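You operate a simulated robot arm through the tools that you are given. There is no shell and no other tool.

You are at the controls of a simulated robot arm. One attempt, no reset.

## Task
Balance the orange spool against 5 ohm on the bridge board.
Fine: spool into its holder before the brown peg goes to ON; white rocker on, probe left where the meter showed 0; brown peg back at REST, rocker off; no orange flag; grey pegs left as they are. All other pegs, plugs, probes, cells, spools, bulbs and markers stay put. Where these are worked on the way, their far stop is far enough and under half their travel is too little: white rocker.

The check looks at the end state, three seconds after you hand in, the way a careful person would. Anything else that was tipped, shoved, dropped, spilled or broken makes it a failure.

## Robot
A 7-joint arm with a two-finger parallel gripper, fixed in place. Base frame: the origin is on the floor under the middle of its stand, x ahead of it, y to its left, z up; the work surface is at about z = 845. Readings come in mm, degrees, newtons and seconds.
It reaches about 1247 mm from its shoulder. Its first joint turns from -132.0 to 132.0 degrees. Payload 3.91 kg.
Tool frame: the origin (TCP) lies between the finger pads and is the grasp point; the fingertips stand 30 mm ahead of it; z points along the fingers, y is the line along which they close. The gripper opens to 110 mm. The fingers are 20 mm wide and 10 mm thick; the gripper's body (48 by 112 mm) begins 55 mm behind the TCP.
Orientation is that of the tool frame in the base frame, as [roll, pitch, yaw] about the fixed x, y, z axes, in that order (R = Rz(yaw) Ry(pitch) Rx(roll)). With the fingers straight down and closing along the base's y, the tool's x points along the base's -x, its y along +y and its z along -z.

## Interface
- The arm moves only by the tool play_rows. Its argument "targets" is a list of rows, each an object (a shift or turn left out is 0, a gripper value left out holds the last) with "delta_pos": the shift along the base's x, y, z in m, a list of three; "rotation": the turn, a rotation vector about the base's x, y, z in rad, a list of three; "gripper": the gripper command, from -1 (shut) to 1 (fully open), values between in proportion. In form: [{"delta_pos": [tx, ty, tz], "rotation": [ax, ay, az], "gripper": gripper}, ...]. A call has 1 to 20 rows; each row shifts and turns the commanded pose from where the row before left it. Rows are played at 5 a second. More than 50 mm and 8.6 degrees between two rows, or a gripper value outside its range, and nothing of the call is played. A pose out of reach is approached as far as the arm can. The call stops where the force on the tool passes 90 N (or 10 N more than at its start, if that is more) or the arm is blocked; 0.2 s more then pass. Each finger travels about 108 mm/s and halts on what it meets, pressing with about 31 N; the grip force reading is that of the motor and also rises with nothing between the fingers. The clock runs only during rows and for 0.2 s after the last one: add rows that do not move to give the fingers time. The reply holds the time, the measured pose of the TCP, the force on the tool along the base axes, the opening and the grip force, in the units named above and with some noise, with the torque about the TCP (base axes, N m) and any sound that the robot's microphone picked up.
- Cameras (640 x 400 px; columns grow to the right, rows downward): "scene" is fixed at [407.7, 646.4, 1541]; the picture's right is [-0.76, -0.65, 0.00], its down [-0.46, 0.53, -0.71] and it looks along [0.46, -0.54, -0.70] (base axes); focal length 357 px, centre (320, 200). "wrist" rides on the gripper at [72, 17, -103] in the tool frame; the picture's right is [-0.23, 0.97, 0.00], its down [-0.76, -0.18, -0.62] and it looks along [-0.61, -0.14, 0.78] (tool axes); focal length 222 px, centre (320, 200). There is no depth. A picture from a camera that has moved, and an enlarged one, comes with that camera's place and axes in the base frame and with its lens. The place of the scene camera against the robot may be out by one fixed shift of up to 12 mm in any direction.
- get_image(camera): a new picture of that camera. It takes no simulated time.
- zoom(camera, box): a new picture of the part [left, top, right, bottom] of that camera's present view, enlarged. It takes no simulated time.
- hand_in(): hands the job in; it is judged then, once.

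Places have to be worked out from the pictures, the camera data and where the tool is seen. Open the gripper and draw the arm clear of the work before you hand the job in, unless the task says otherwise.

The tools are called after "Emit:" as name(argument=value, ...) on one line, values as JSON. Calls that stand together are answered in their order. play_rows: Moves the arm, as the interface text tells. Its arguments: {"type":"object","properties":{"targets":{"type":"array","items":{"type":"object","properties":{"delta_pos":{"type":"array","items":{"type":"number"}},"rotation":{"type":"array","items":{"type":"number"}},"gripper":{"type":"number"}}}}},"required":["targets"]} The other tools are called the same way: get_image (camera) takes a picture; zoom (camera, box) takes an enlarged picture of a part of a camera's view; hand_in () hands the job in.

At the start:

```text
time_s: 0.0
position: [682.5, -76.9, 1140.6]
orientation: [179.9, 0.1, 180.0]
ft_force: [0.4, -0.5, 0.0]
ft_torque: [-0.01, 0.01, -0.05]
width: 109.7
finger_force: 0.0
```

scene: 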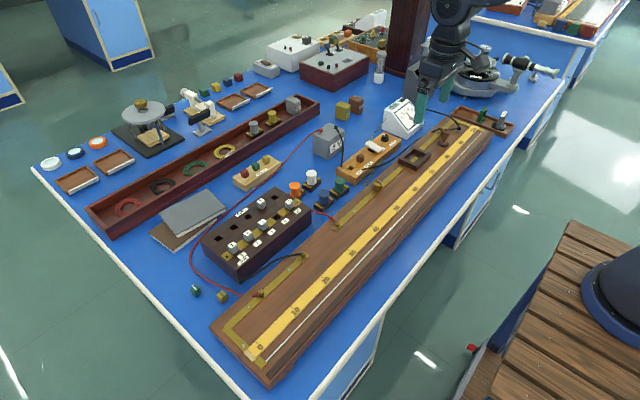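
wrist: 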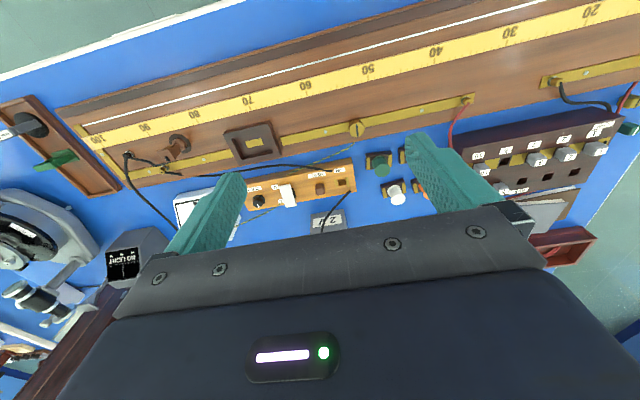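

I start by looking closely at the board, the resistance box, the peg/rocker block and the spools before moving anything.

Emit:
zoom(camera="scene", box=[180, 160, 340, 300])

Emit:
zoom(camera="scene", box=[300, 80, 460, 200])

Emit:
zoom(camera="scene", box=[200, 240, 360, 390])

Emit:
zoom(camera="scene", box=[400, 60, 560, 180])

Emit:
zoom(camera="wrist", box=[70, 80, 390, 260])

Emit:
zoom(camera="wrist", box=[340, 60, 640, 240])

```text
2.86 times, centred on (260, 230) of scene
camera zoom: at [407.7, 646.4, 1541.0], right [-0.76, -0.65, 0.0], down [-0.46, 0.53, -0.71], along [0.46, -0.54, -0.7], focal length 1020 px, centre (491, 114)
```

zoom: 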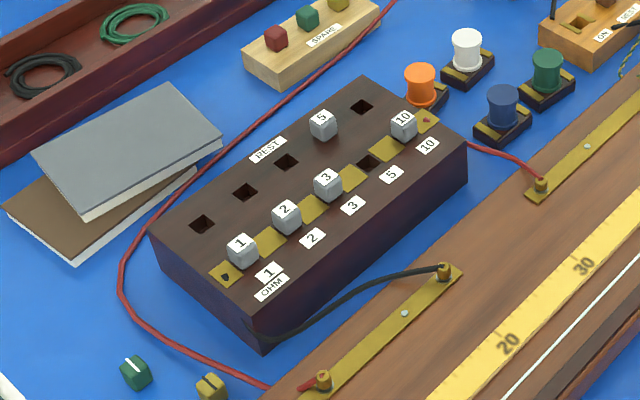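

```text
3.33 times, centred on (380, 140) of scene
camera zoom: at [407.7, 646.4, 1541.0], right [-0.76, -0.65, 0.0], down [-0.46, 0.53, -0.71], along [0.46, -0.54, -0.7], focal length 1190 px, centre (120, 400)
```

zoom: 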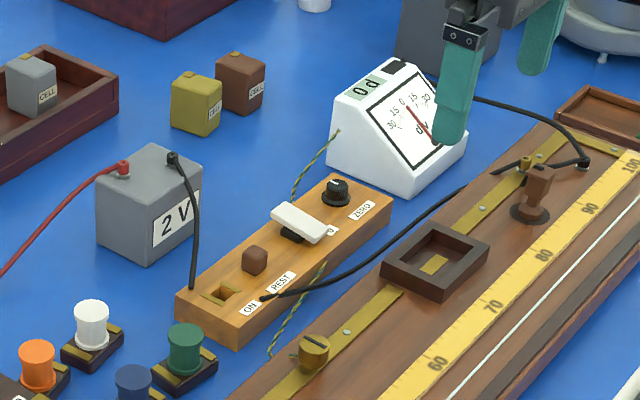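

```text
2.67 times, centred on (280, 315) of scene
camera zoom: at [407.7, 646.4, 1541.0], right [-0.76, -0.65, 0.0], down [-0.46, 0.53, -0.71], along [0.46, -0.54, -0.7], focal length 952 px, centre (427, -107)
```

zoom: 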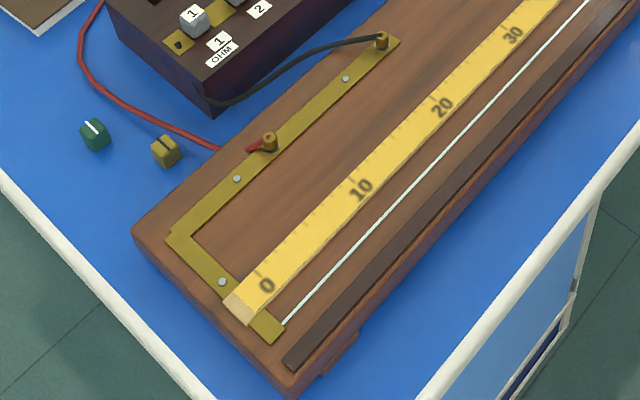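

```text
3.33 times, centred on (480, 120) of scene
camera zoom: at [407.7, 646.4, 1541.0], right [-0.76, -0.65, 0.0], down [-0.46, 0.53, -0.71], along [0.46, -0.54, -0.7], focal length 1190 px, centre (-213, 467)
```

zoom: 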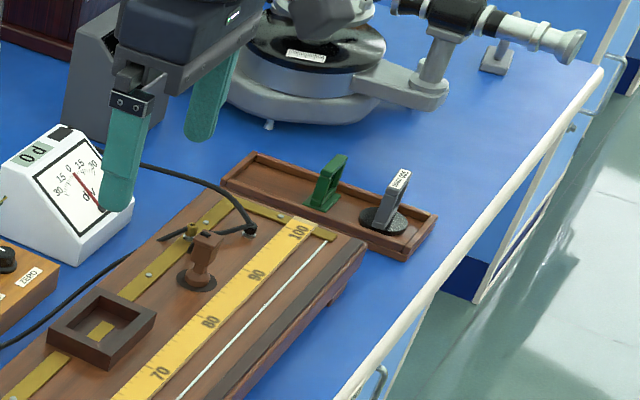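

```text
2.00 times, centred on (230, 170) of wrist
camera zoom: at [609.4, -59.7, 1244.2], right [0.23, 0.97, 0.0], down [0.76, -0.18, 0.62], along [0.61, -0.14, -0.78], focal length 444 px, centre (500, 260)
```

zoom: 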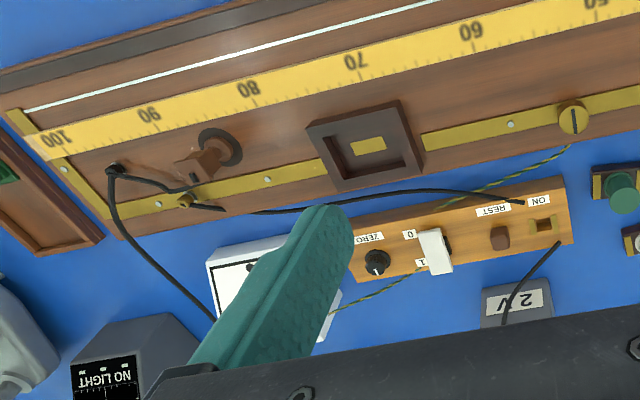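

```text
2.13 times, centred on (490, 150) of wrist
camera zoom: at [609.4, -59.7, 1244.2], right [0.23, 0.97, 0.0], down [0.76, -0.18, 0.62], along [0.61, -0.14, -0.78], focal length 474 px, centre (-43, 307)
```

zoom: 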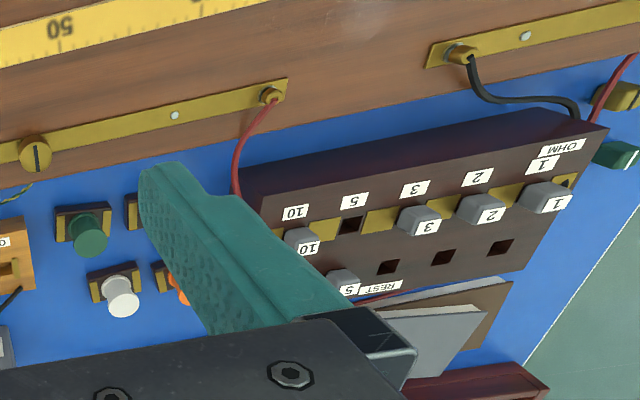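

I want sharper views of the meter, tray and probes, so I zoom more tightly.

Emit:
zoom(camera="scene", box=[375, 90, 425, 140])

Emit:
zoom(camera="scene", box=[440, 95, 520, 150])

Emit:
zoom(camera="scene", box=[330, 130, 410, 190])

Emit:
zoom(camera="scene", box=[280, 160, 350, 220])

Emit:
zoom(camera="wrist", box=[0, 80, 120, 230])

Emit:
zoom(camera="wrist", box=[100, 110, 220, 185])

Emit:
zoom(camera="wrist", box=[350, 130, 440, 210])

Emit:
zoom(camera="scene", box=[390, 140, 450, 180])

```text
8.00 times, centred on (400, 115) of scene
camera zoom: at [407.7, 646.4, 1541.0], right [-0.76, -0.65, 0.0], down [-0.46, 0.53, -0.71], along [0.46, -0.54, -0.7], focal length 2856 px, centre (-320, 880)
```

zoom: 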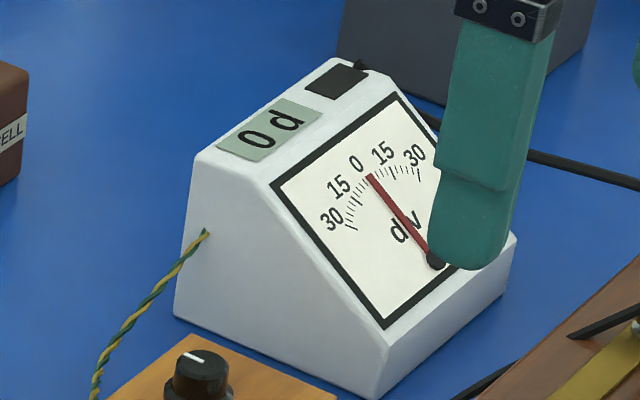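

```text
7.27 times, centred on (480, 122) of scene
camera zoom: at [407.7, 646.4, 1541.0], right [-0.76, -0.65, 0.0], down [-0.46, 0.53, -0.71], along [0.46, -0.54, -0.7], focal length 2596 px, centre (-844, 764)
```

zoom: 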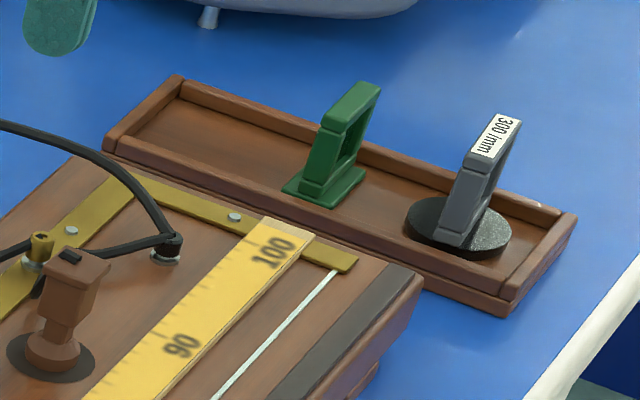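

```text
6.67 times, centred on (370, 160) of scene
camera zoom: at [407.7, 646.4, 1541.0], right [-0.76, -0.65, 0.0], down [-0.46, 0.53, -0.71], along [0.46, -0.54, -0.7], focal length 2380 px, centre (-13, 467)
```

zoom: 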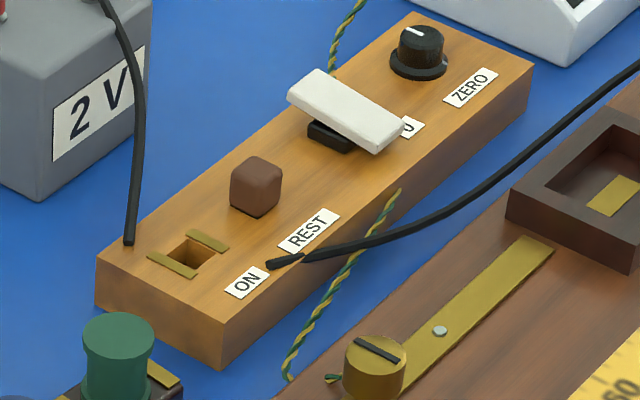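

```text
6.67 times, centred on (315, 190) of scene
camera zoom: at [407.7, 646.4, 1541.0], right [-0.76, -0.65, 0.0], down [-0.46, 0.53, -0.71], along [0.46, -0.54, -0.7], focal length 2380 px, centre (353, 267)
```

zoom: 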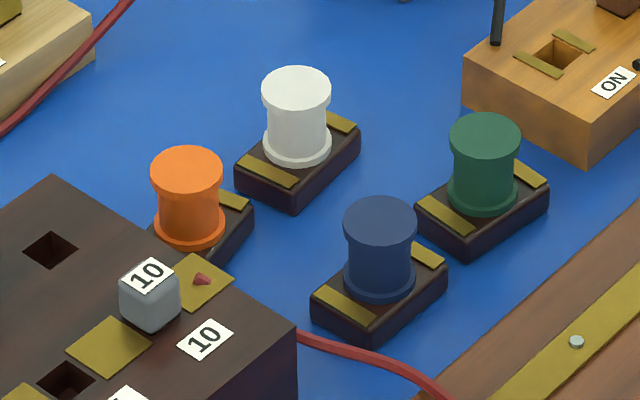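

```text
2.67 times, centred on (60, 155) of wrist
camera zoom: at [609.4, -59.7, 1244.2], right [0.23, 0.97, 0.0], down [0.76, -0.18, 0.62], along [0.61, -0.14, -0.78], focal length 592 px, centre (1013, 320)
```

zoom: 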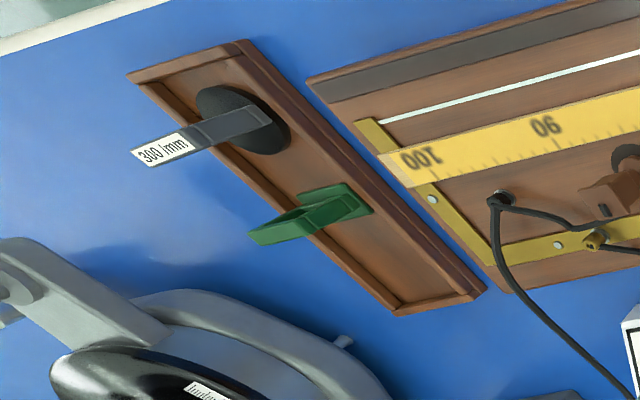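

```text
5.33 times, centred on (160, 148) of wrist
camera zoom: at [609.4, -59.7, 1244.2], right [0.23, 0.97, 0.0], down [0.76, -0.18, 0.62], along [0.61, -0.14, -0.78], focal length 1185 px, centre (1173, 480)
```

zoom: 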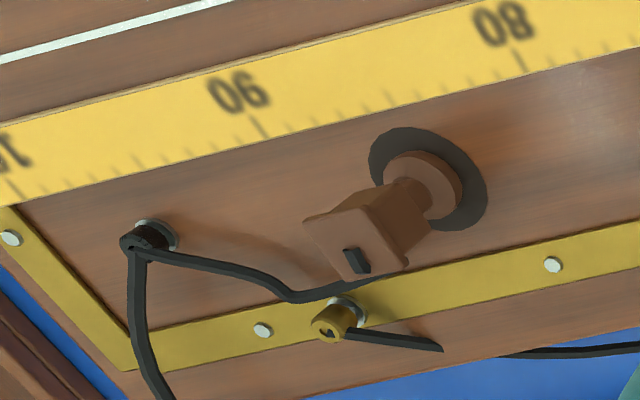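

```text
5.00 times, centred on (395, 170) of wrist
camera zoom: at [609.4, -59.7, 1244.2], right [0.23, 0.97, 0.0], down [0.76, -0.18, 0.62], along [0.61, -0.14, -0.78], focal length 1111 px, centre (-55, 350)
```

zoom: 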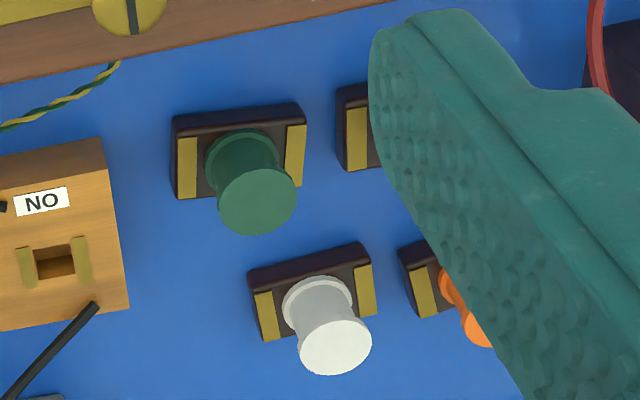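

```text
10.00 times, centred on (420, 160) of scene
camera zoom: at [407.7, 646.4, 1541.0], right [-0.76, -0.65, 0.0], down [-0.46, 0.53, -0.71], along [0.46, -0.54, -0.7], focal length 3569 px, centre (-680, 600)
```

zoom: 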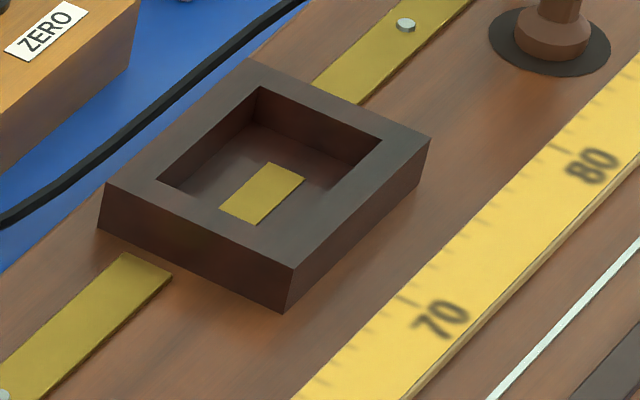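

The 5-ohm grey peg is out at REST, the other four are in, so the box reads 5 ohm already. I'll lift the arm back out of the way and re-view the board scale and meter from the scene camera.

Emit:
play_rows(targets=[{"delta_pos": [-0.04, 0, 0.03]}, {"delta_pos": [-0.04, 0, 0.03]}, {"delta_pos": [-0.04, 0, 0.03]}, {"delta_pos": [-0.04, 0, 0.0]}, {"delta_pos": [0, 0, 0]}])

Emit:
get_image(camera="scene")

Emit:
get_image(camera="wrist")

Emit:
zoom(camera="scene", box=[320, 140, 440, 260])

Emit:
zoom(camera="scene", box=[375, 90, 425, 140])

```text
time_s: 1.2
position: [523.0, -75.6, 1229.5]
orientation: [179.9, 0.0, -180.0]
ft_force: [0.8, 0.5, 0.4]
ft_torque: [0.0, 0.0, 0.0]
width: 110.1
finger_force: 0.1
```

```text
taken
```

scene: 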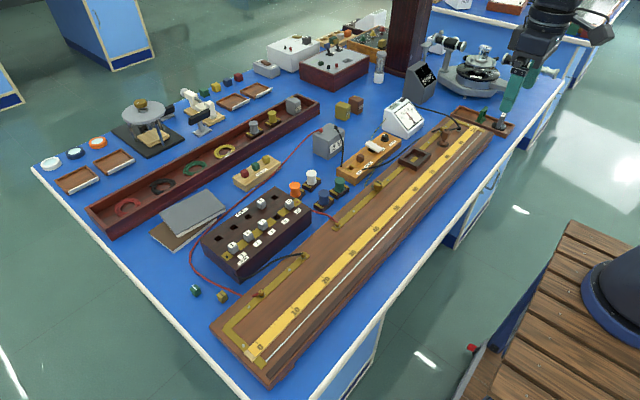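

```text
taken
camera wrist: at [448.6, -59.9, 1333.4], right [0.23, 0.97, 0.0], down [0.76, -0.18, 0.62], along [0.61, -0.14, -0.78], focal length 222 px, centre (320, 200)
```

wrist: 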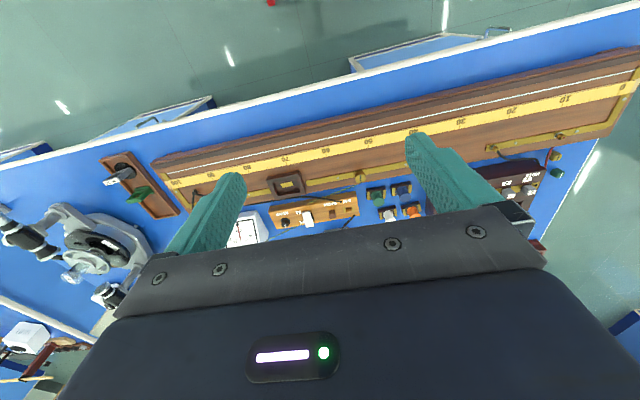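

```text
3.33 times, centred on (380, 200) of scene
camera zoom: at [407.7, 646.4, 1541.0], right [-0.76, -0.65, 0.0], down [-0.46, 0.53, -0.71], along [0.46, -0.54, -0.7], focal length 1190 px, centre (120, 200)
```

zoom: 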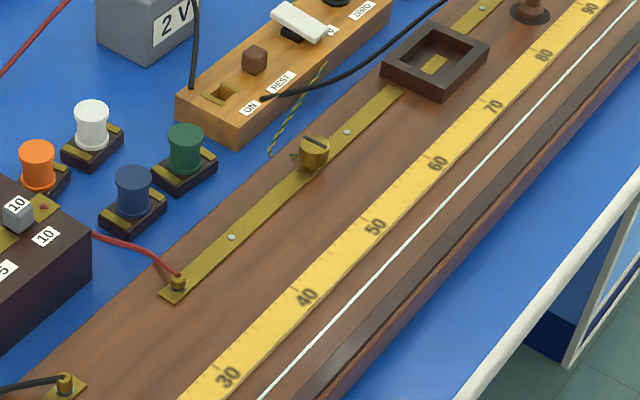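

```text
8.00 times, centred on (400, 115) of scene
camera zoom: at [407.7, 646.4, 1541.0], right [-0.76, -0.65, 0.0], down [-0.46, 0.53, -0.71], along [0.46, -0.54, -0.7], focal length 2856 px, centre (-320, 880)
```

zoom: 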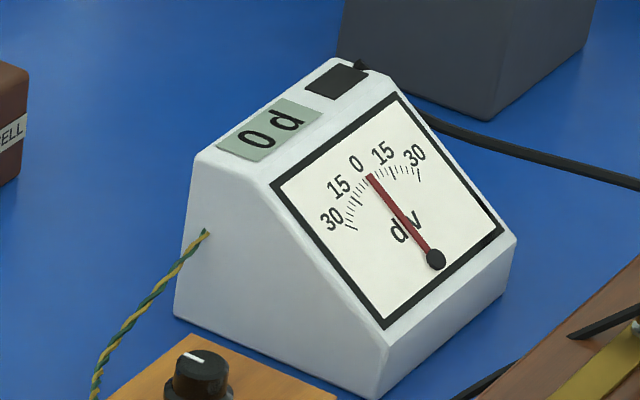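

The board seems to lie along y with 0 at about y=+500 and 100 at about -500, top near z≈850. I go to a closer hover in front of the brown probe to measure it and the wire.

Emit:
play_rows(targets=[{"delta_pos": [0.0, -0.05, 0.0]}, {"delta_pos": [0.02, -0.045, -0.02]}, {"delta_pos": [0.025, -0.045, -0.03]}, {"delta_pos": [0.025, -0.045, -0.03]}, {"delta_pos": [0.025, -0.04, -0.03]}, {"delta_pos": [0.02, -0.03, -0.04]}, {"delta_pos": [0, 0, -0.04]}, {"delta_pos": [0, 0, -0.04]}, {"delta_pos": [0, 0, 0]}])

Emit:
get_image(camera="wrist")

Emit:
get_image(camera="scene")

Emit:
zoom(camera="wrist", box=[220, 40, 460, 190])

```text
refused: row 2 steps farther than a row can; nothing moved
```

```text
taken
camera wrist: at [448.6, -59.9, 1333.4], right [0.23, 0.97, 0.0], down [0.76, -0.18, 0.62], along [0.61, -0.14, -0.78], focal length 222 px, centre (320, 200)
```

wrist: 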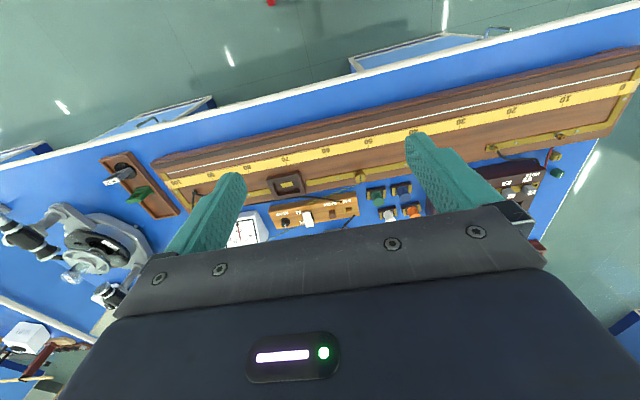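

```text
taken
```

scene: 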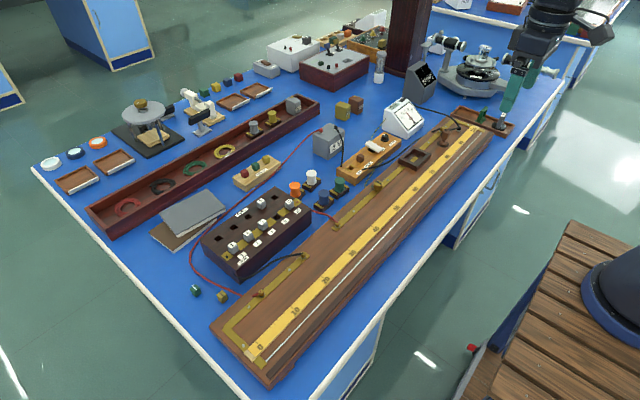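

```text
2.67 times, centred on (340, 115) of wrist
camera zoom: at [448.6, -59.9, 1333.4], right [0.23, 0.97, 0.0], down [0.76, -0.18, 0.62], along [0.61, -0.14, -0.78], focal length 592 px, centre (267, 427)
```

zoom: 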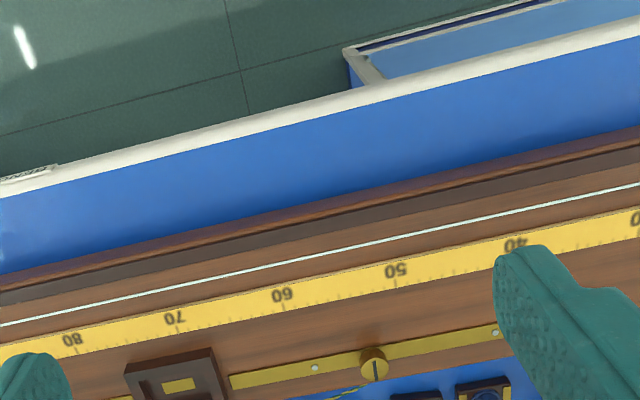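

The call was refused because one row stepped more than 50 mm; nothing moved. I repeat it with smaller steps.

Emit:
play_rows(targets=[{"delta_pos": [0.0, -0.04, -0.01]}, {"delta_pos": [0.01, -0.035, -0.02]}, {"delta_pos": [0.015, -0.035, -0.025]}, {"delta_pos": [0.015, -0.035, -0.025]}, {"delta_pos": [0.015, -0.035, -0.025]}, {"delta_pos": [0.015, -0.035, -0.025]}, {"delta_pos": [0.015, -0.03, -0.03]}, {"delta_pos": [0.015, -0.01, -0.03]}, {"delta_pos": [0.015, 0, -0.03]}, {"delta_pos": [0, 0, 0]}])

Emit:
get_image(camera="wrist")

Emit:
get_image(camera="scene")

Emit:
zoom(camera="wrist", box=[220, 40, 460, 190])

```text
time_s: 3.4
position: [639.1, -331.2, 1009.4]
orientation: [179.9, 0.0, -180.0]
ft_force: [0.0, 0.2, -0.8]
ft_torque: [-0.04, 0.0, 0.0]
width: 110.1
finger_force: 0.1
```

```text
taken
camera wrist: at [564.7, -314.3, 1113.2], right [0.23, 0.97, 0.0], down [0.76, -0.18, 0.62], along [0.61, -0.14, -0.78], focal length 222 px, centre (320, 200)
```

wrist: 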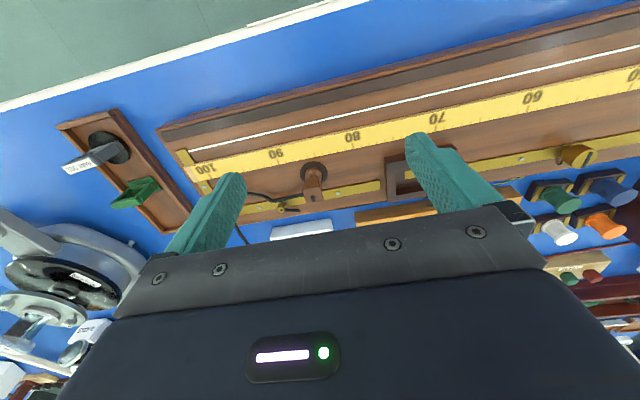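

```text
taken
```

scene: 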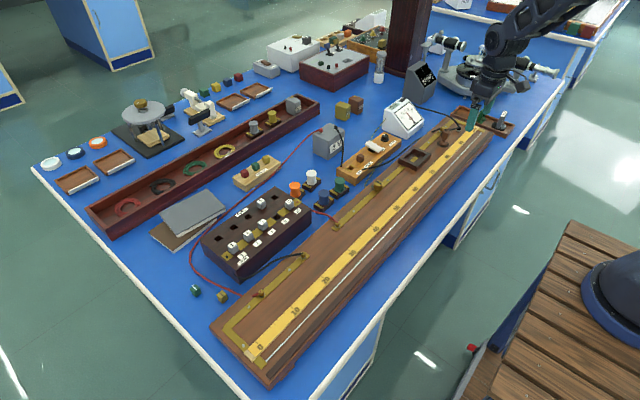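

```text
2.67 times, centred on (340, 115) of wrist
camera zoom: at [564.7, -314.3, 1113.2], right [0.23, 0.97, 0.0], down [0.76, -0.18, 0.62], along [0.61, -0.14, -0.78], focal length 592 px, centre (267, 427)
```

zoom: 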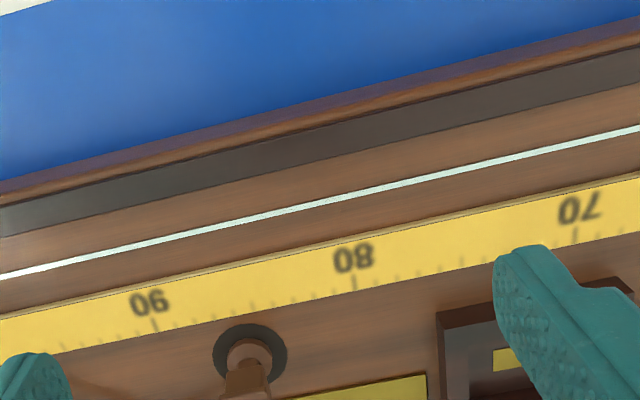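

Ticks give about y ≈ 498 − 10·mark (mm) and board top z≈852. Now I zoom on the brown probe, holder, pegs and rocker from here.

Emit:
zoom(camera="wrist", box=[230, 150, 390, 250])

Emit:
zoom(camera="wrist", box=[480, 130, 640, 250])

Emit:
zoom(camera="scene", box=[425, 110, 495, 160])

```text
4.00 times, centred on (310, 200) of wrist
camera zoom: at [564.7, -314.3, 1113.2], right [0.23, 0.97, 0.0], down [0.76, -0.18, 0.62], along [0.61, -0.14, -0.78], focal length 888 px, centre (360, 200)
```

zoom: 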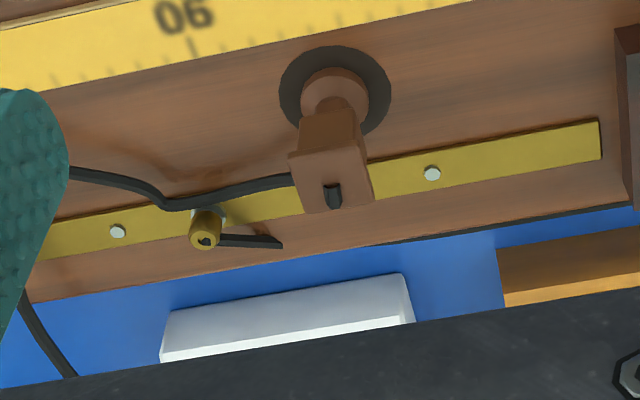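

```text
3.33 times, centred on (560, 190) of wrist
camera zoom: at [564.7, -314.3, 1113.2], right [0.23, 0.97, 0.0], down [0.76, -0.18, 0.62], along [0.61, -0.14, -0.78], focal length 740 px, centre (-480, 233)
```

zoom: 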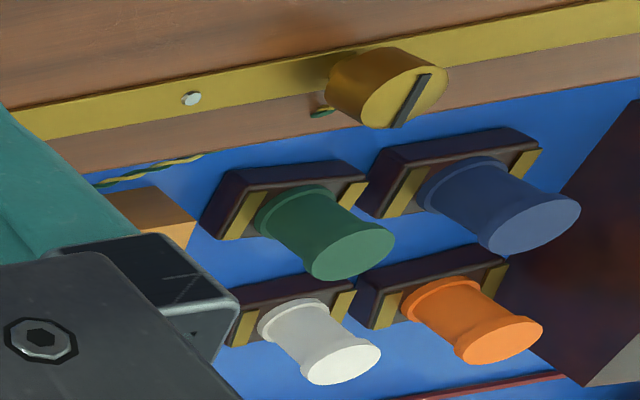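

```text
8.00 times, centred on (460, 135) of scene
camera zoom: at [407.7, 646.4, 1541.0], right [-0.76, -0.65, 0.0], down [-0.46, 0.53, -0.71], along [0.46, -0.54, -0.7], focal length 2856 px, centre (-800, 720)
```

zoom: 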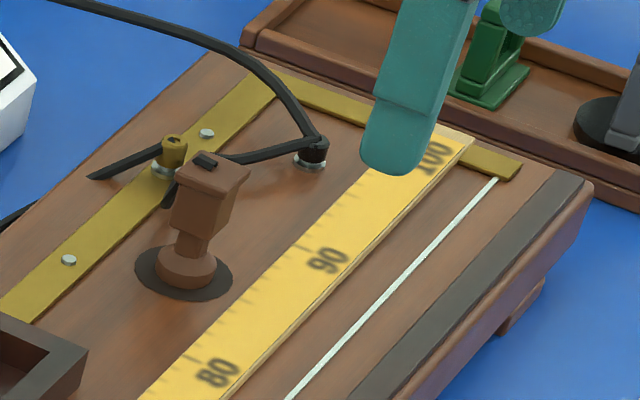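

The probe stands at about (719, -359), the wire runs at x≈652. Next I hover nearer to the spools, the peg block and the holder to measure them.

Emit:
play_rows(targets=[{"delta_pos": [0.015, 0.045, 0.0]}, {"delta_pos": [0.015, 0.045, 0.0]}, {"delta_pos": [0.015, 0.045, 0.0]}, {"delta_pos": [0.015, 0.045, 0.0]}, {"delta_pos": [0.015, 0.045, 0.0]}, {"delta_pos": [0.015, 0.045, 0.0]}, {"delta_pos": [0.015, 0.045, 0.0]}, {"delta_pos": [0.015, 0.045, 0.0]}, {"delta_pos": [0.0, 0.0, 0.0]}])

Emit:
get_image(camera="wrist")

Emit:
zoom(camera="wrist", box=[100, 60, 340, 210])

Emit:
zoom(camera="wrist", box=[300, 80, 540, 230])

```text
time_s: 5.4
position: [758.5, 30.5, 1011.7]
orientation: [-180.0, 0.1, -180.0]
ft_force: [-0.1, -0.3, 0.1]
ft_torque: [-0.04, -0.03, -0.03]
width: 110.0
finger_force: 0.0
```

```text
taken
camera wrist: at [684.5, 46.6, 1114.6], right [0.23, 0.97, 0.0], down [0.76, -0.18, 0.62], along [0.61, -0.14, -0.78], focal length 222 px, centre (320, 200)
```

wrist: 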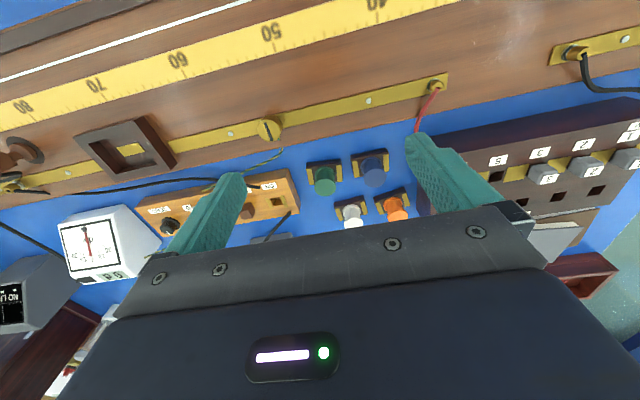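

```text
2.67 times, centred on (220, 135) of wrist
camera zoom: at [684.5, 46.6, 1114.6], right [0.23, 0.97, 0.0], down [0.76, -0.18, 0.62], along [0.61, -0.14, -0.78], focal length 592 px, centre (587, 373)
```

zoom: 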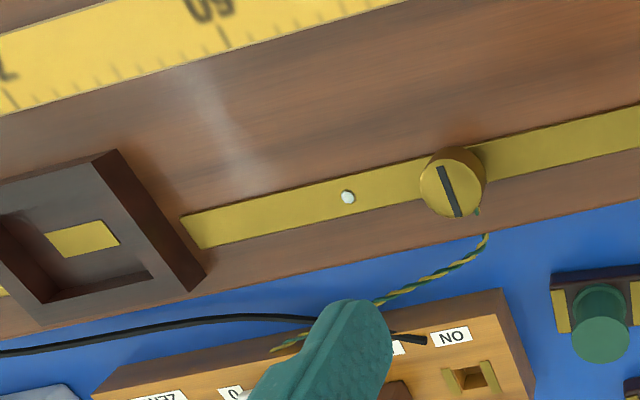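

```text
2.67 times, centred on (420, 155) of wrist
camera zoom: at [684.5, 46.6, 1114.6], right [0.23, 0.97, 0.0], down [0.76, -0.18, 0.62], along [0.61, -0.14, -0.78], focal length 592 px, centre (53, 320)
```

zoom: 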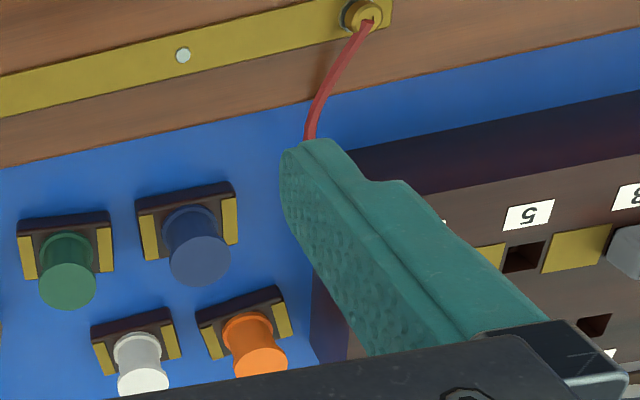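

The base tops of the spools triangulate to about z≈818, orange at about (950, 113). I zoom in on the holder, meter and orange spool for dimensions.

Emit:
zoom(camera="wrist", box=[60, 105, 188, 185])

Emit:
zoom(camera="wrist", box=[300, 150, 428, 230])

Emit:
zoom(camera="wrist", box=[50, 190, 178, 290])

Emit:
zoom(camera="wrist", box=[130, 160, 310, 250])

```text
5.00 times, centred on (124, 145) of wrist
camera zoom: at [684.5, 46.6, 1114.6], right [0.23, 0.97, 0.0], down [0.76, -0.18, 0.62], along [0.61, -0.14, -0.78], focal length 1111 px, centre (1300, 475)
```

zoom: 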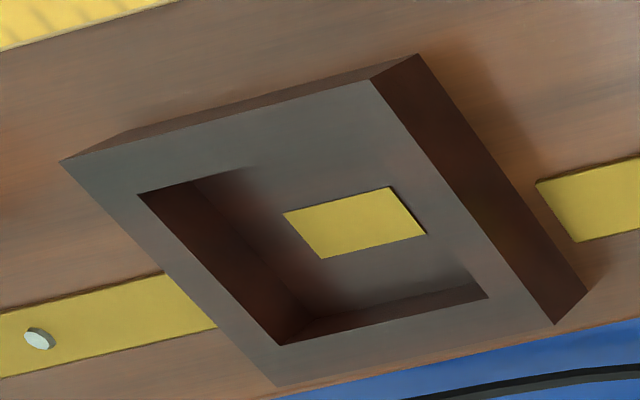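

```text
5.00 times, centred on (364, 190) of wrist
camera zoom: at [684.5, 46.6, 1114.6], right [0.23, 0.97, 0.0], down [0.76, -0.18, 0.62], along [0.61, -0.14, -0.78], focal length 1111 px, centre (100, 250)
```

zoom: 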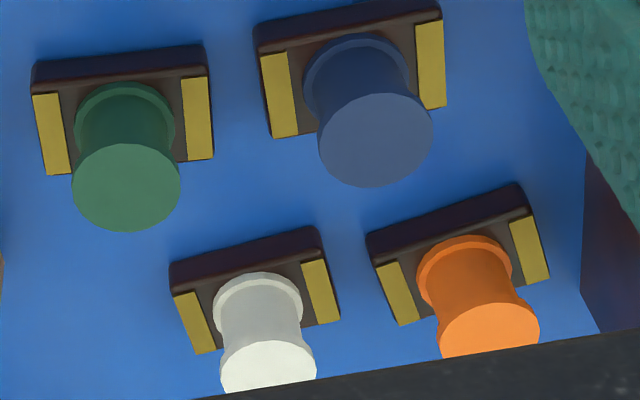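

```text
4.00 times, centred on (114, 240) of wrist
camera zoom: at [684.5, 46.6, 1114.6], right [0.23, 0.97, 0.0], down [0.76, -0.18, 0.62], along [0.61, -0.14, -0.78], focal length 888 px, centre (1144, 40)
```

zoom: 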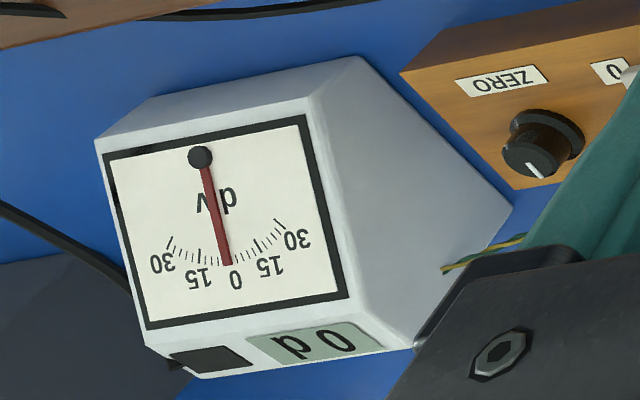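

```text
3.56 times, centred on (220, 205) of wrist
camera zoom: at [684.5, 46.6, 1114.6], right [0.23, 0.97, 0.0], down [0.76, -0.18, 0.62], along [0.61, -0.14, -0.78], focal length 790 px, centre (676, 182)
```

zoom: 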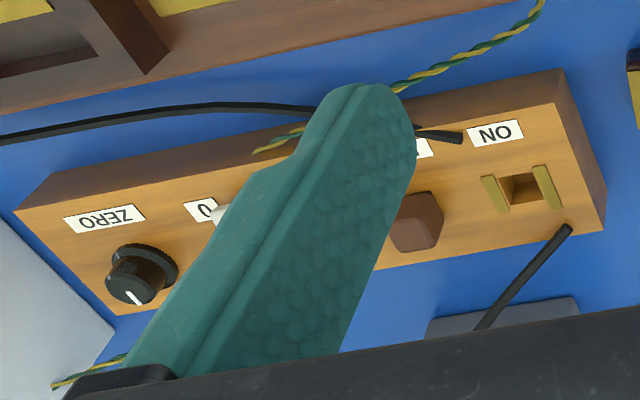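

Orange spool: base about 55×31 mm centred near (952, 113), turned about 11° anticlockwise; holder inner well is about 61×42 mm centred near (750.5, -211). I'll move over the spool, turn the gripper about -79° so it closes across the short side, and part-close the fingers.

Emit:
play_rows(targets=[{"delta_pos": [0.019, 0.008, 0], "rotation": [0, 0, -0.138], "gripper": 0.2}, {"delta_pos": [0.019, 0.008, 0], "rotation": [0, 0, -0.138]}, {"delta_pos": [0.019, 0.008, 0], "rotation": [0, 0, -0.138]}, {"delta_pos": [0.019, 0.008, 0], "rotation": [0, 0, -0.138]}, {"delta_pos": [0.019, 0.008, 0], "rotation": [0, 0, -0.138]}, {"delta_pos": [0.019, 0.008, 0], "rotation": [0, 0, -0.138]}, {"delta_pos": [0.019, 0.008, 0], "rotation": [0, 0, -0.138]}, {"delta_pos": [0.019, 0.008, 0], "rotation": [0, 0, -0.138]}, {"delta_pos": [0.019, 0.008, 0], "rotation": [0, 0, -0.138]}, {"delta_pos": [0.022, 0.01, 0], "rotation": [0, 0, -0.137]}, {"delta_pos": [0, 0, -0.04]}, {"delta_pos": [0, 0, 0]}])

Emit:
get_image(camera="wrist")

Emit:
get_image(camera="scene")

```text
time_s: 8.0
position: [950.5, 112.6, 969.5]
orientation: [180.0, -0.1, 101.0]
ft_force: [0.3, 0.2, 0.6]
ft_torque: [0.01, 0.0, 0.04]
width: 65.9
finger_force: 0.1
```

```text
taken
camera wrist: at [951.5, 185.4, 1073.5], right [1.0, -0.04, 0.0], down [-0.03, -0.78, 0.62], along [-0.02, -0.62, -0.78], focal length 222 px, centre (320, 200)
```

wrist: 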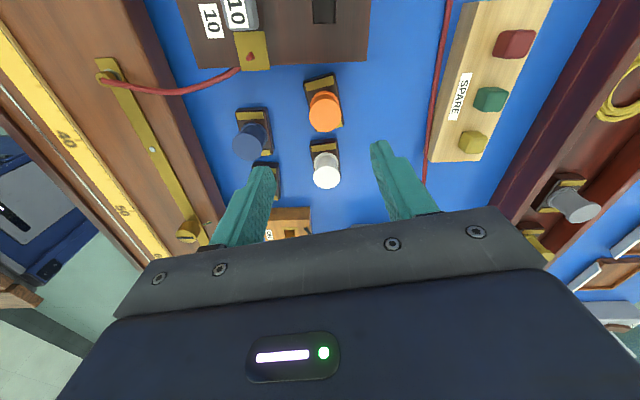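

```text
taken
```

scene: 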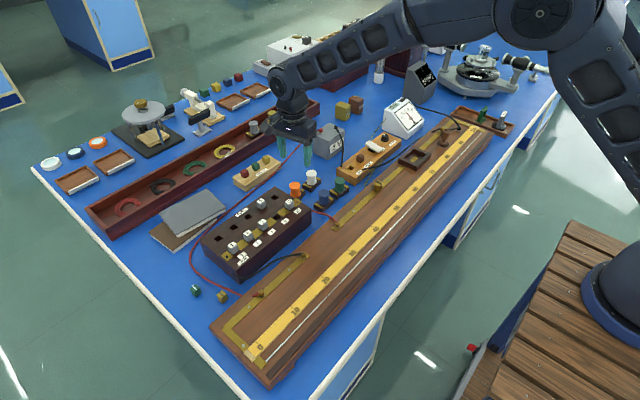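

The fingers straddle the line of the orange spool. I zoom in to measure its centre and yaw from this new viewpoint.

Emit:
zoom(camera="wrist", box=[270, 60, 366, 120])

Emit:
zoom(camera="wrist", box=[220, 40, 412, 220])

Emit:
zoom(camera="scene", box=[260, 120, 360, 220])

```text
6.67 times, centred on (318, 90) of wrist
camera zoom: at [951.5, 185.4, 1073.5], right [1.0, -0.04, 0.0], down [-0.03, -0.78, 0.62], along [-0.02, -0.62, -0.78], focal length 1481 px, centre (333, 933)
```

zoom: 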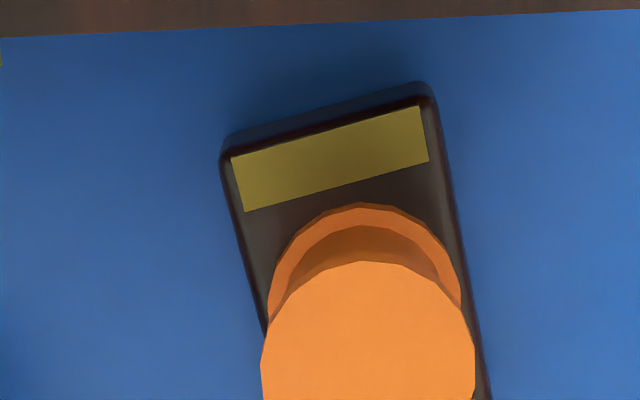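

```text
2.22 times, centred on (316, 130) of wrist
camera zoom: at [951.5, 185.4, 1073.5], right [1.0, -0.04, 0.0], down [-0.03, -0.78, 0.62], along [-0.02, -0.62, -0.78], focal length 494 px, centre (329, 356)
```

zoom: 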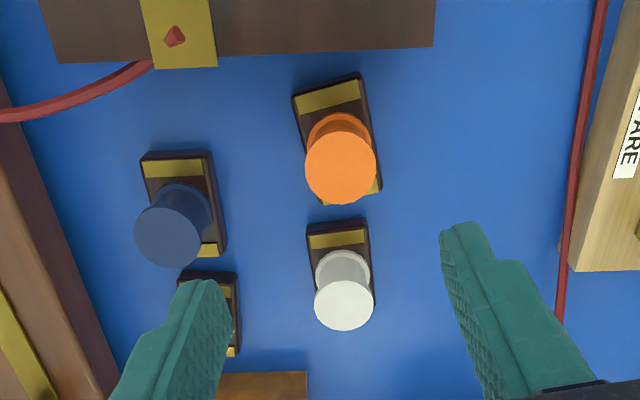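

```text
4.00 times, centred on (310, 170) of scene
camera zoom: at [407.7, 646.4, 1541.0], right [-0.76, -0.65, 0.0], down [-0.46, 0.53, -0.71], along [0.46, -0.54, -0.7], focal length 1428 px, centre (360, 320)
```

zoom: 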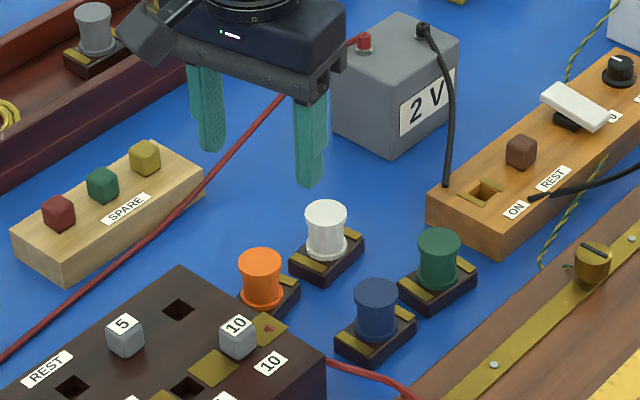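

Spool axis sits about 5 mm right (+x) and 4 mm further +y than the tool axis. I correct that and come down partway, then check again.

Emit:
play_rows(targets=[{"delta_pos": [0.0054, 0.0039, 0.0]}, {"delta_pos": [0, 0, -0.03]}, {"delta_pos": [0, 0, -0.03]}, {"delta_pos": [0, 0, -0.015]}, {"delta_pos": [0, 0, 0]}])

Emit:
get_image(camera="wrist")

Emit:
zoom(camera="wrist", box=[220, 80, 420, 220])

Emit:
zoom(camera="scene", box=[260, 130, 340, 210])

```text
time_s: 9.2
position: [956.4, 116.6, 895.0]
orientation: [-180.0, 0.0, 101.0]
ft_force: [0.7, -0.1, 0.2]
ft_torque: [-0.03, 0.0, 0.01]
width: 65.8
finger_force: 0.1
```

```text
taken
camera wrist: at [957.8, 188.9, 998.7], right [1.0, -0.04, 0.0], down [-0.03, -0.78, 0.62], along [-0.02, -0.62, -0.78], focal length 222 px, centre (320, 200)
```

wrist: 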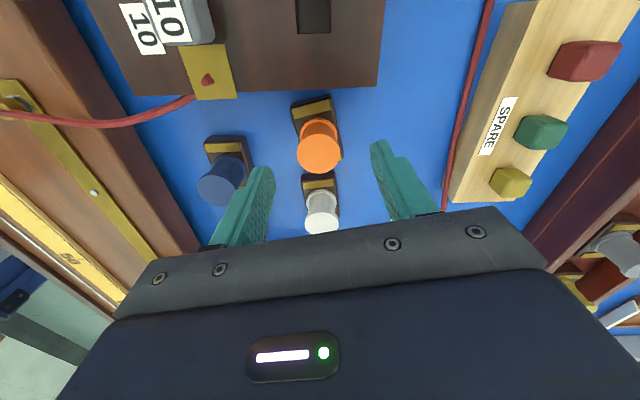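

```text
2.86 times, centred on (320, 150) of wrist
camera zoom: at [957.8, 188.9, 998.7], right [1.0, -0.04, 0.0], down [-0.03, -0.78, 0.62], along [-0.02, -0.62, -0.78], focal length 635 px, centre (320, 343)
```

zoom: 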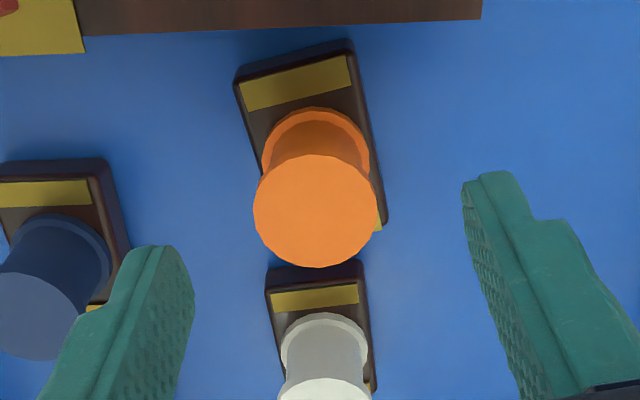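

```text
5.00 times, centred on (300, 170) of scene
camera zoom: at [407.7, 646.4, 1541.0], right [-0.76, -0.65, 0.0], down [-0.46, 0.53, -0.71], along [0.46, -0.54, -0.7], focal length 1785 px, centre (420, 350)
```

zoom: 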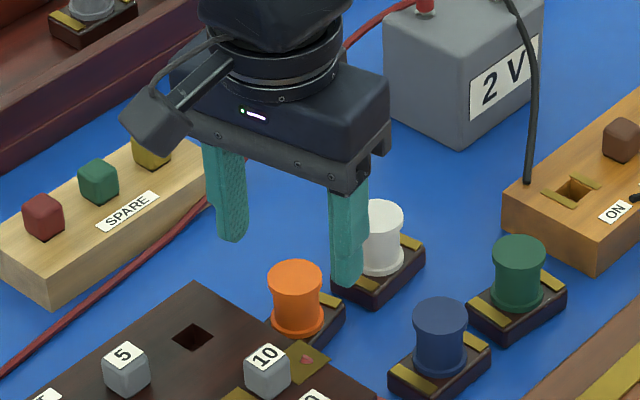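

Aligned to about 1 mm. I shift -1 mm in x and descend so fingertips are near z≈826 (just above the spool's base), then take a look before closing.

Emit:
play_rows(targets=[{"delta_pos": [-0.0012, -0.0004, -0.015]}, {"delta_pos": [0, 0, -0.015]}, {"delta_pos": [0, 0, -0.008]}, {"delta_pos": [0, 0, 0]}])

Emit:
zoom(camera="wrist", box=[220, 80, 420, 220])

Emit:
zoom(camera="scene", box=[260, 130, 340, 210])

```text
time_s: 10.2
position: [954.1, 115.2, 857.5]
orientation: [-180.0, -0.1, 100.9]
ft_force: [0.9, -0.9, -0.7]
ft_torque: [0.0, -0.03, 0.01]
width: 66.1
finger_force: 0.0
```

```text
2.86 times, centred on (320, 150) of wrist
camera zoom: at [956.7, 188.3, 960.9], right [1.0, -0.04, 0.0], down [-0.03, -0.78, 0.62], along [-0.02, -0.62, -0.78], focal length 635 px, centre (320, 343)
```

zoom: 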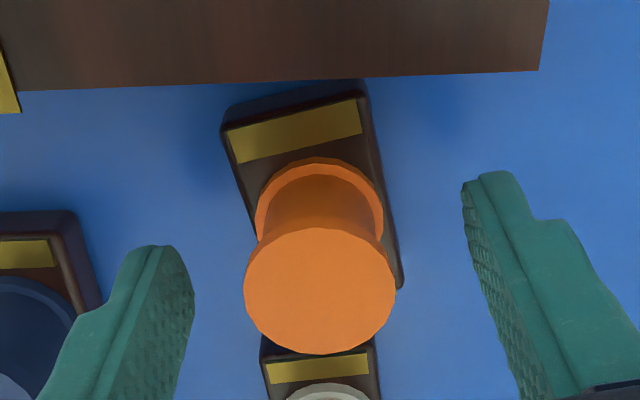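

```text
5.00 times, centred on (300, 170) of scene
camera zoom: at [407.7, 646.4, 1541.0], right [-0.76, -0.65, 0.0], down [-0.46, 0.53, -0.71], along [0.46, -0.54, -0.7], focal length 1785 px, centre (420, 350)
```

zoom: 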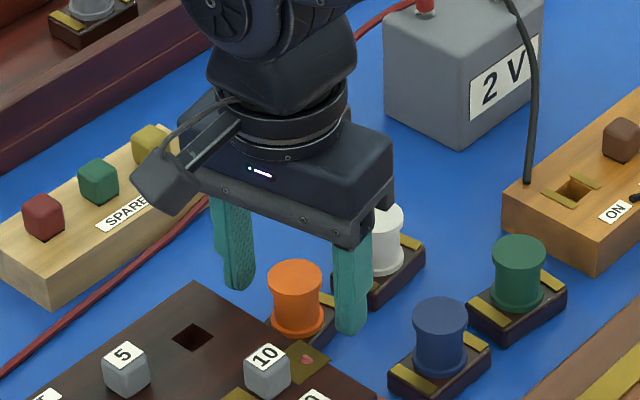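

The fingertips are level with the bottom flange and centred on the spool. I close the gripper.

Emit:
play_rows(targets=[{"gripper": -1}, {}, {}, {}])

Emit:
zoom(camera="wrist", box=[220, 80, 420, 220])

Emit:
zoom(camera="scene", box=[260, 130, 340, 210])

```text
time_s: 11.2
position: [956.5, 115.3, 857.2]
orientation: [-179.9, 0.0, 101.0]
ft_force: [0.3, 0.3, -0.5]
ft_torque: [0.01, -0.02, -0.02]
width: 30.4
finger_force: 31.0
```

```text
2.86 times, centred on (320, 150) of wrist
camera zoom: at [956.7, 188.3, 961.0], right [1.0, -0.04, 0.0], down [-0.03, -0.78, 0.62], along [-0.02, -0.62, -0.78], focal length 635 px, centre (320, 343)
```

zoom: 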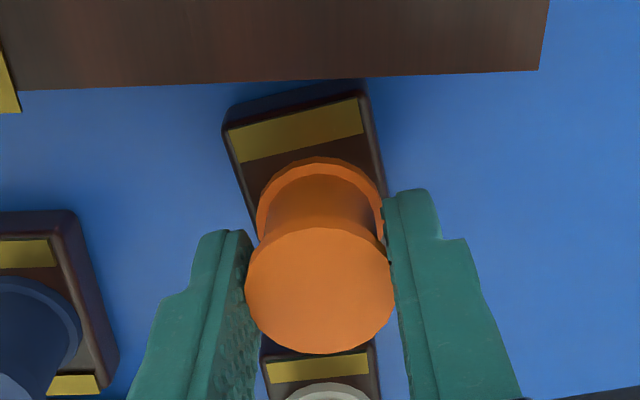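

```text
5.00 times, centred on (300, 170) of scene
camera zoom: at [407.7, 646.4, 1541.0], right [-0.76, -0.65, 0.0], down [-0.46, 0.53, -0.71], along [0.46, -0.54, -0.7], focal length 1785 px, centre (420, 350)
```

zoom: 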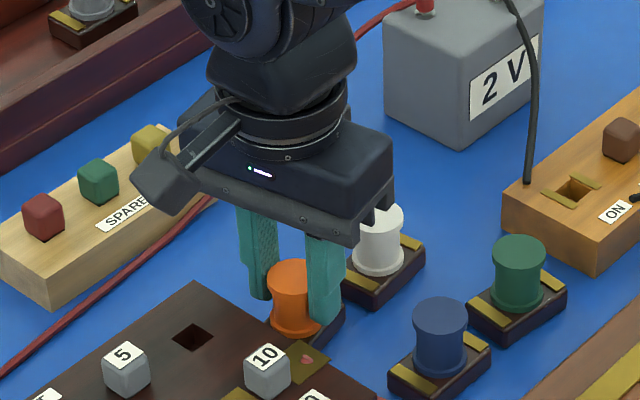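

Gripped at 30.4 mm. I lift straight up and check that it hangs level.

Emit:
play_rows(targets=[{"delta_pos": [0, 0, 0.015]}, {"delta_pos": [0, 0, 0.03]}, {"delta_pos": [0, 0, 0.04]}, {"delta_pos": [0, 0, 0.04]}, {"delta_pos": [0, 0, 0.025]}, {}])

Emit:
get_image(camera="wrist")

Emit:
zoom(camera="scene", box=[240, 90, 360, 210])

```text
time_s: 12.6
position: [955.9, 114.3, 1006.9]
orientation: [180.0, 0.0, 100.8]
ft_force: [0.5, -0.1, -0.3]
ft_torque: [0.0, -0.01, 0.01]
width: 0.0
finger_force: 31.1
```

```text
taken
camera wrist: at [957.2, 188.0, 1110.8], right [1.0, -0.04, 0.0], down [-0.03, -0.78, 0.62], along [-0.02, -0.62, -0.78], focal length 222 px, centre (320, 200)
```

wrist: 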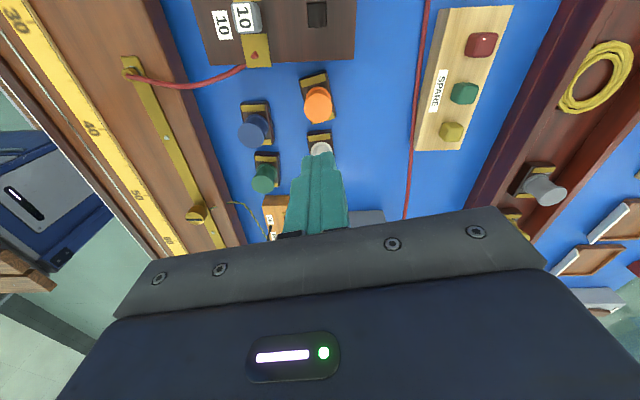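

```text
3.33 times, centred on (300, 150) of scene
camera zoom: at [407.7, 646.4, 1541.0], right [-0.76, -0.65, 0.0], down [-0.46, 0.53, -0.71], along [0.46, -0.54, -0.7], focal length 1190 px, centre (387, 367)
```

zoom: 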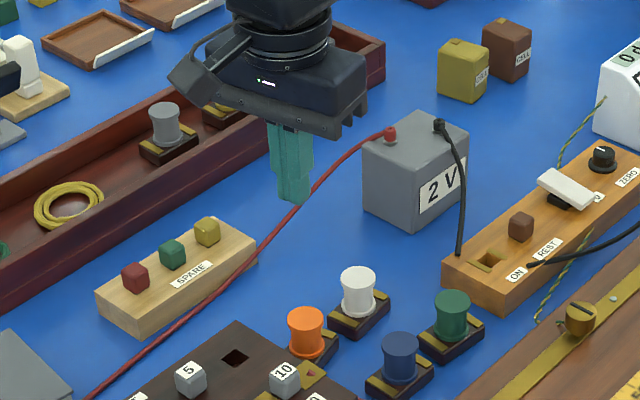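

The grip slipped: width is 0 and the spool is still standing in place, so the fingertips only had a weak hold. I open again and re-measure its position before a deeper grip and slower lift.

Emit:
play_rows(targets=[{"delta_pos": [0, 0, -0.03], "gripper": 0.1}, {"delta_pos": [0, 0, -0.03]}, {}])

Emit:
zoom(camera="wrist", box=[260, 70, 380, 150])

Emit:
zoom(camera="scene", box=[270, 160, 330, 210])

```text
time_s: 13.4
position: [956.4, 114.6, 946.5]
orientation: [179.9, 0.0, 101.1]
ft_force: [-1.0, -0.1, 0.2]
ft_torque: [0.0, -0.05, -0.04]
width: 60.6
finger_force: 0.1
```

```text
5.00 times, centred on (320, 110) of wrist
camera zoom: at [957.3, 188.1, 1051.0], right [1.0, -0.04, 0.0], down [-0.03, -0.78, 0.62], along [-0.02, -0.62, -0.78], focal length 1111 px, centre (320, 650)
```

zoom: 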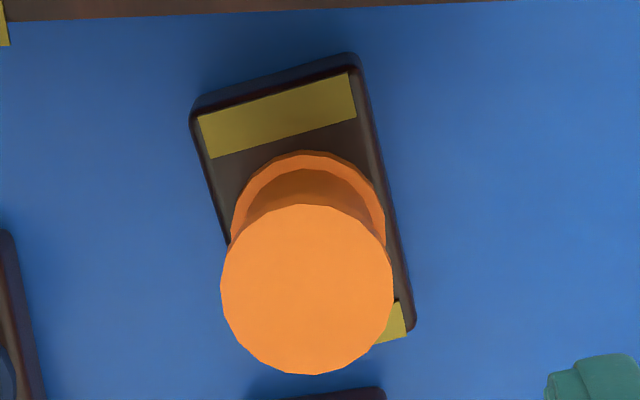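

```text
8.00 times, centred on (300, 185) of scene
camera zoom: at [407.7, 646.4, 1541.0], right [-0.76, -0.65, 0.0], down [-0.46, 0.53, -0.71], along [0.46, -0.54, -0.7], focal length 2856 px, centre (480, 320)
```

zoom: 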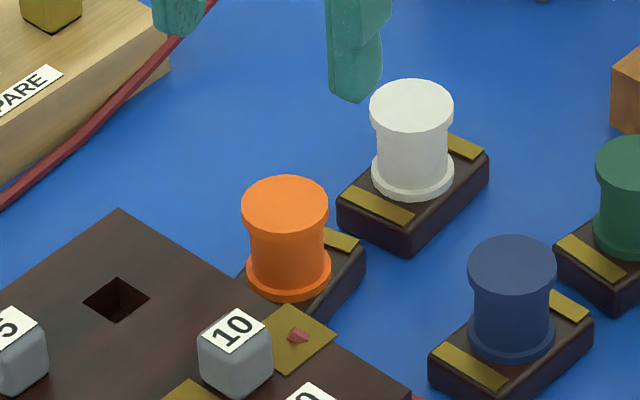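

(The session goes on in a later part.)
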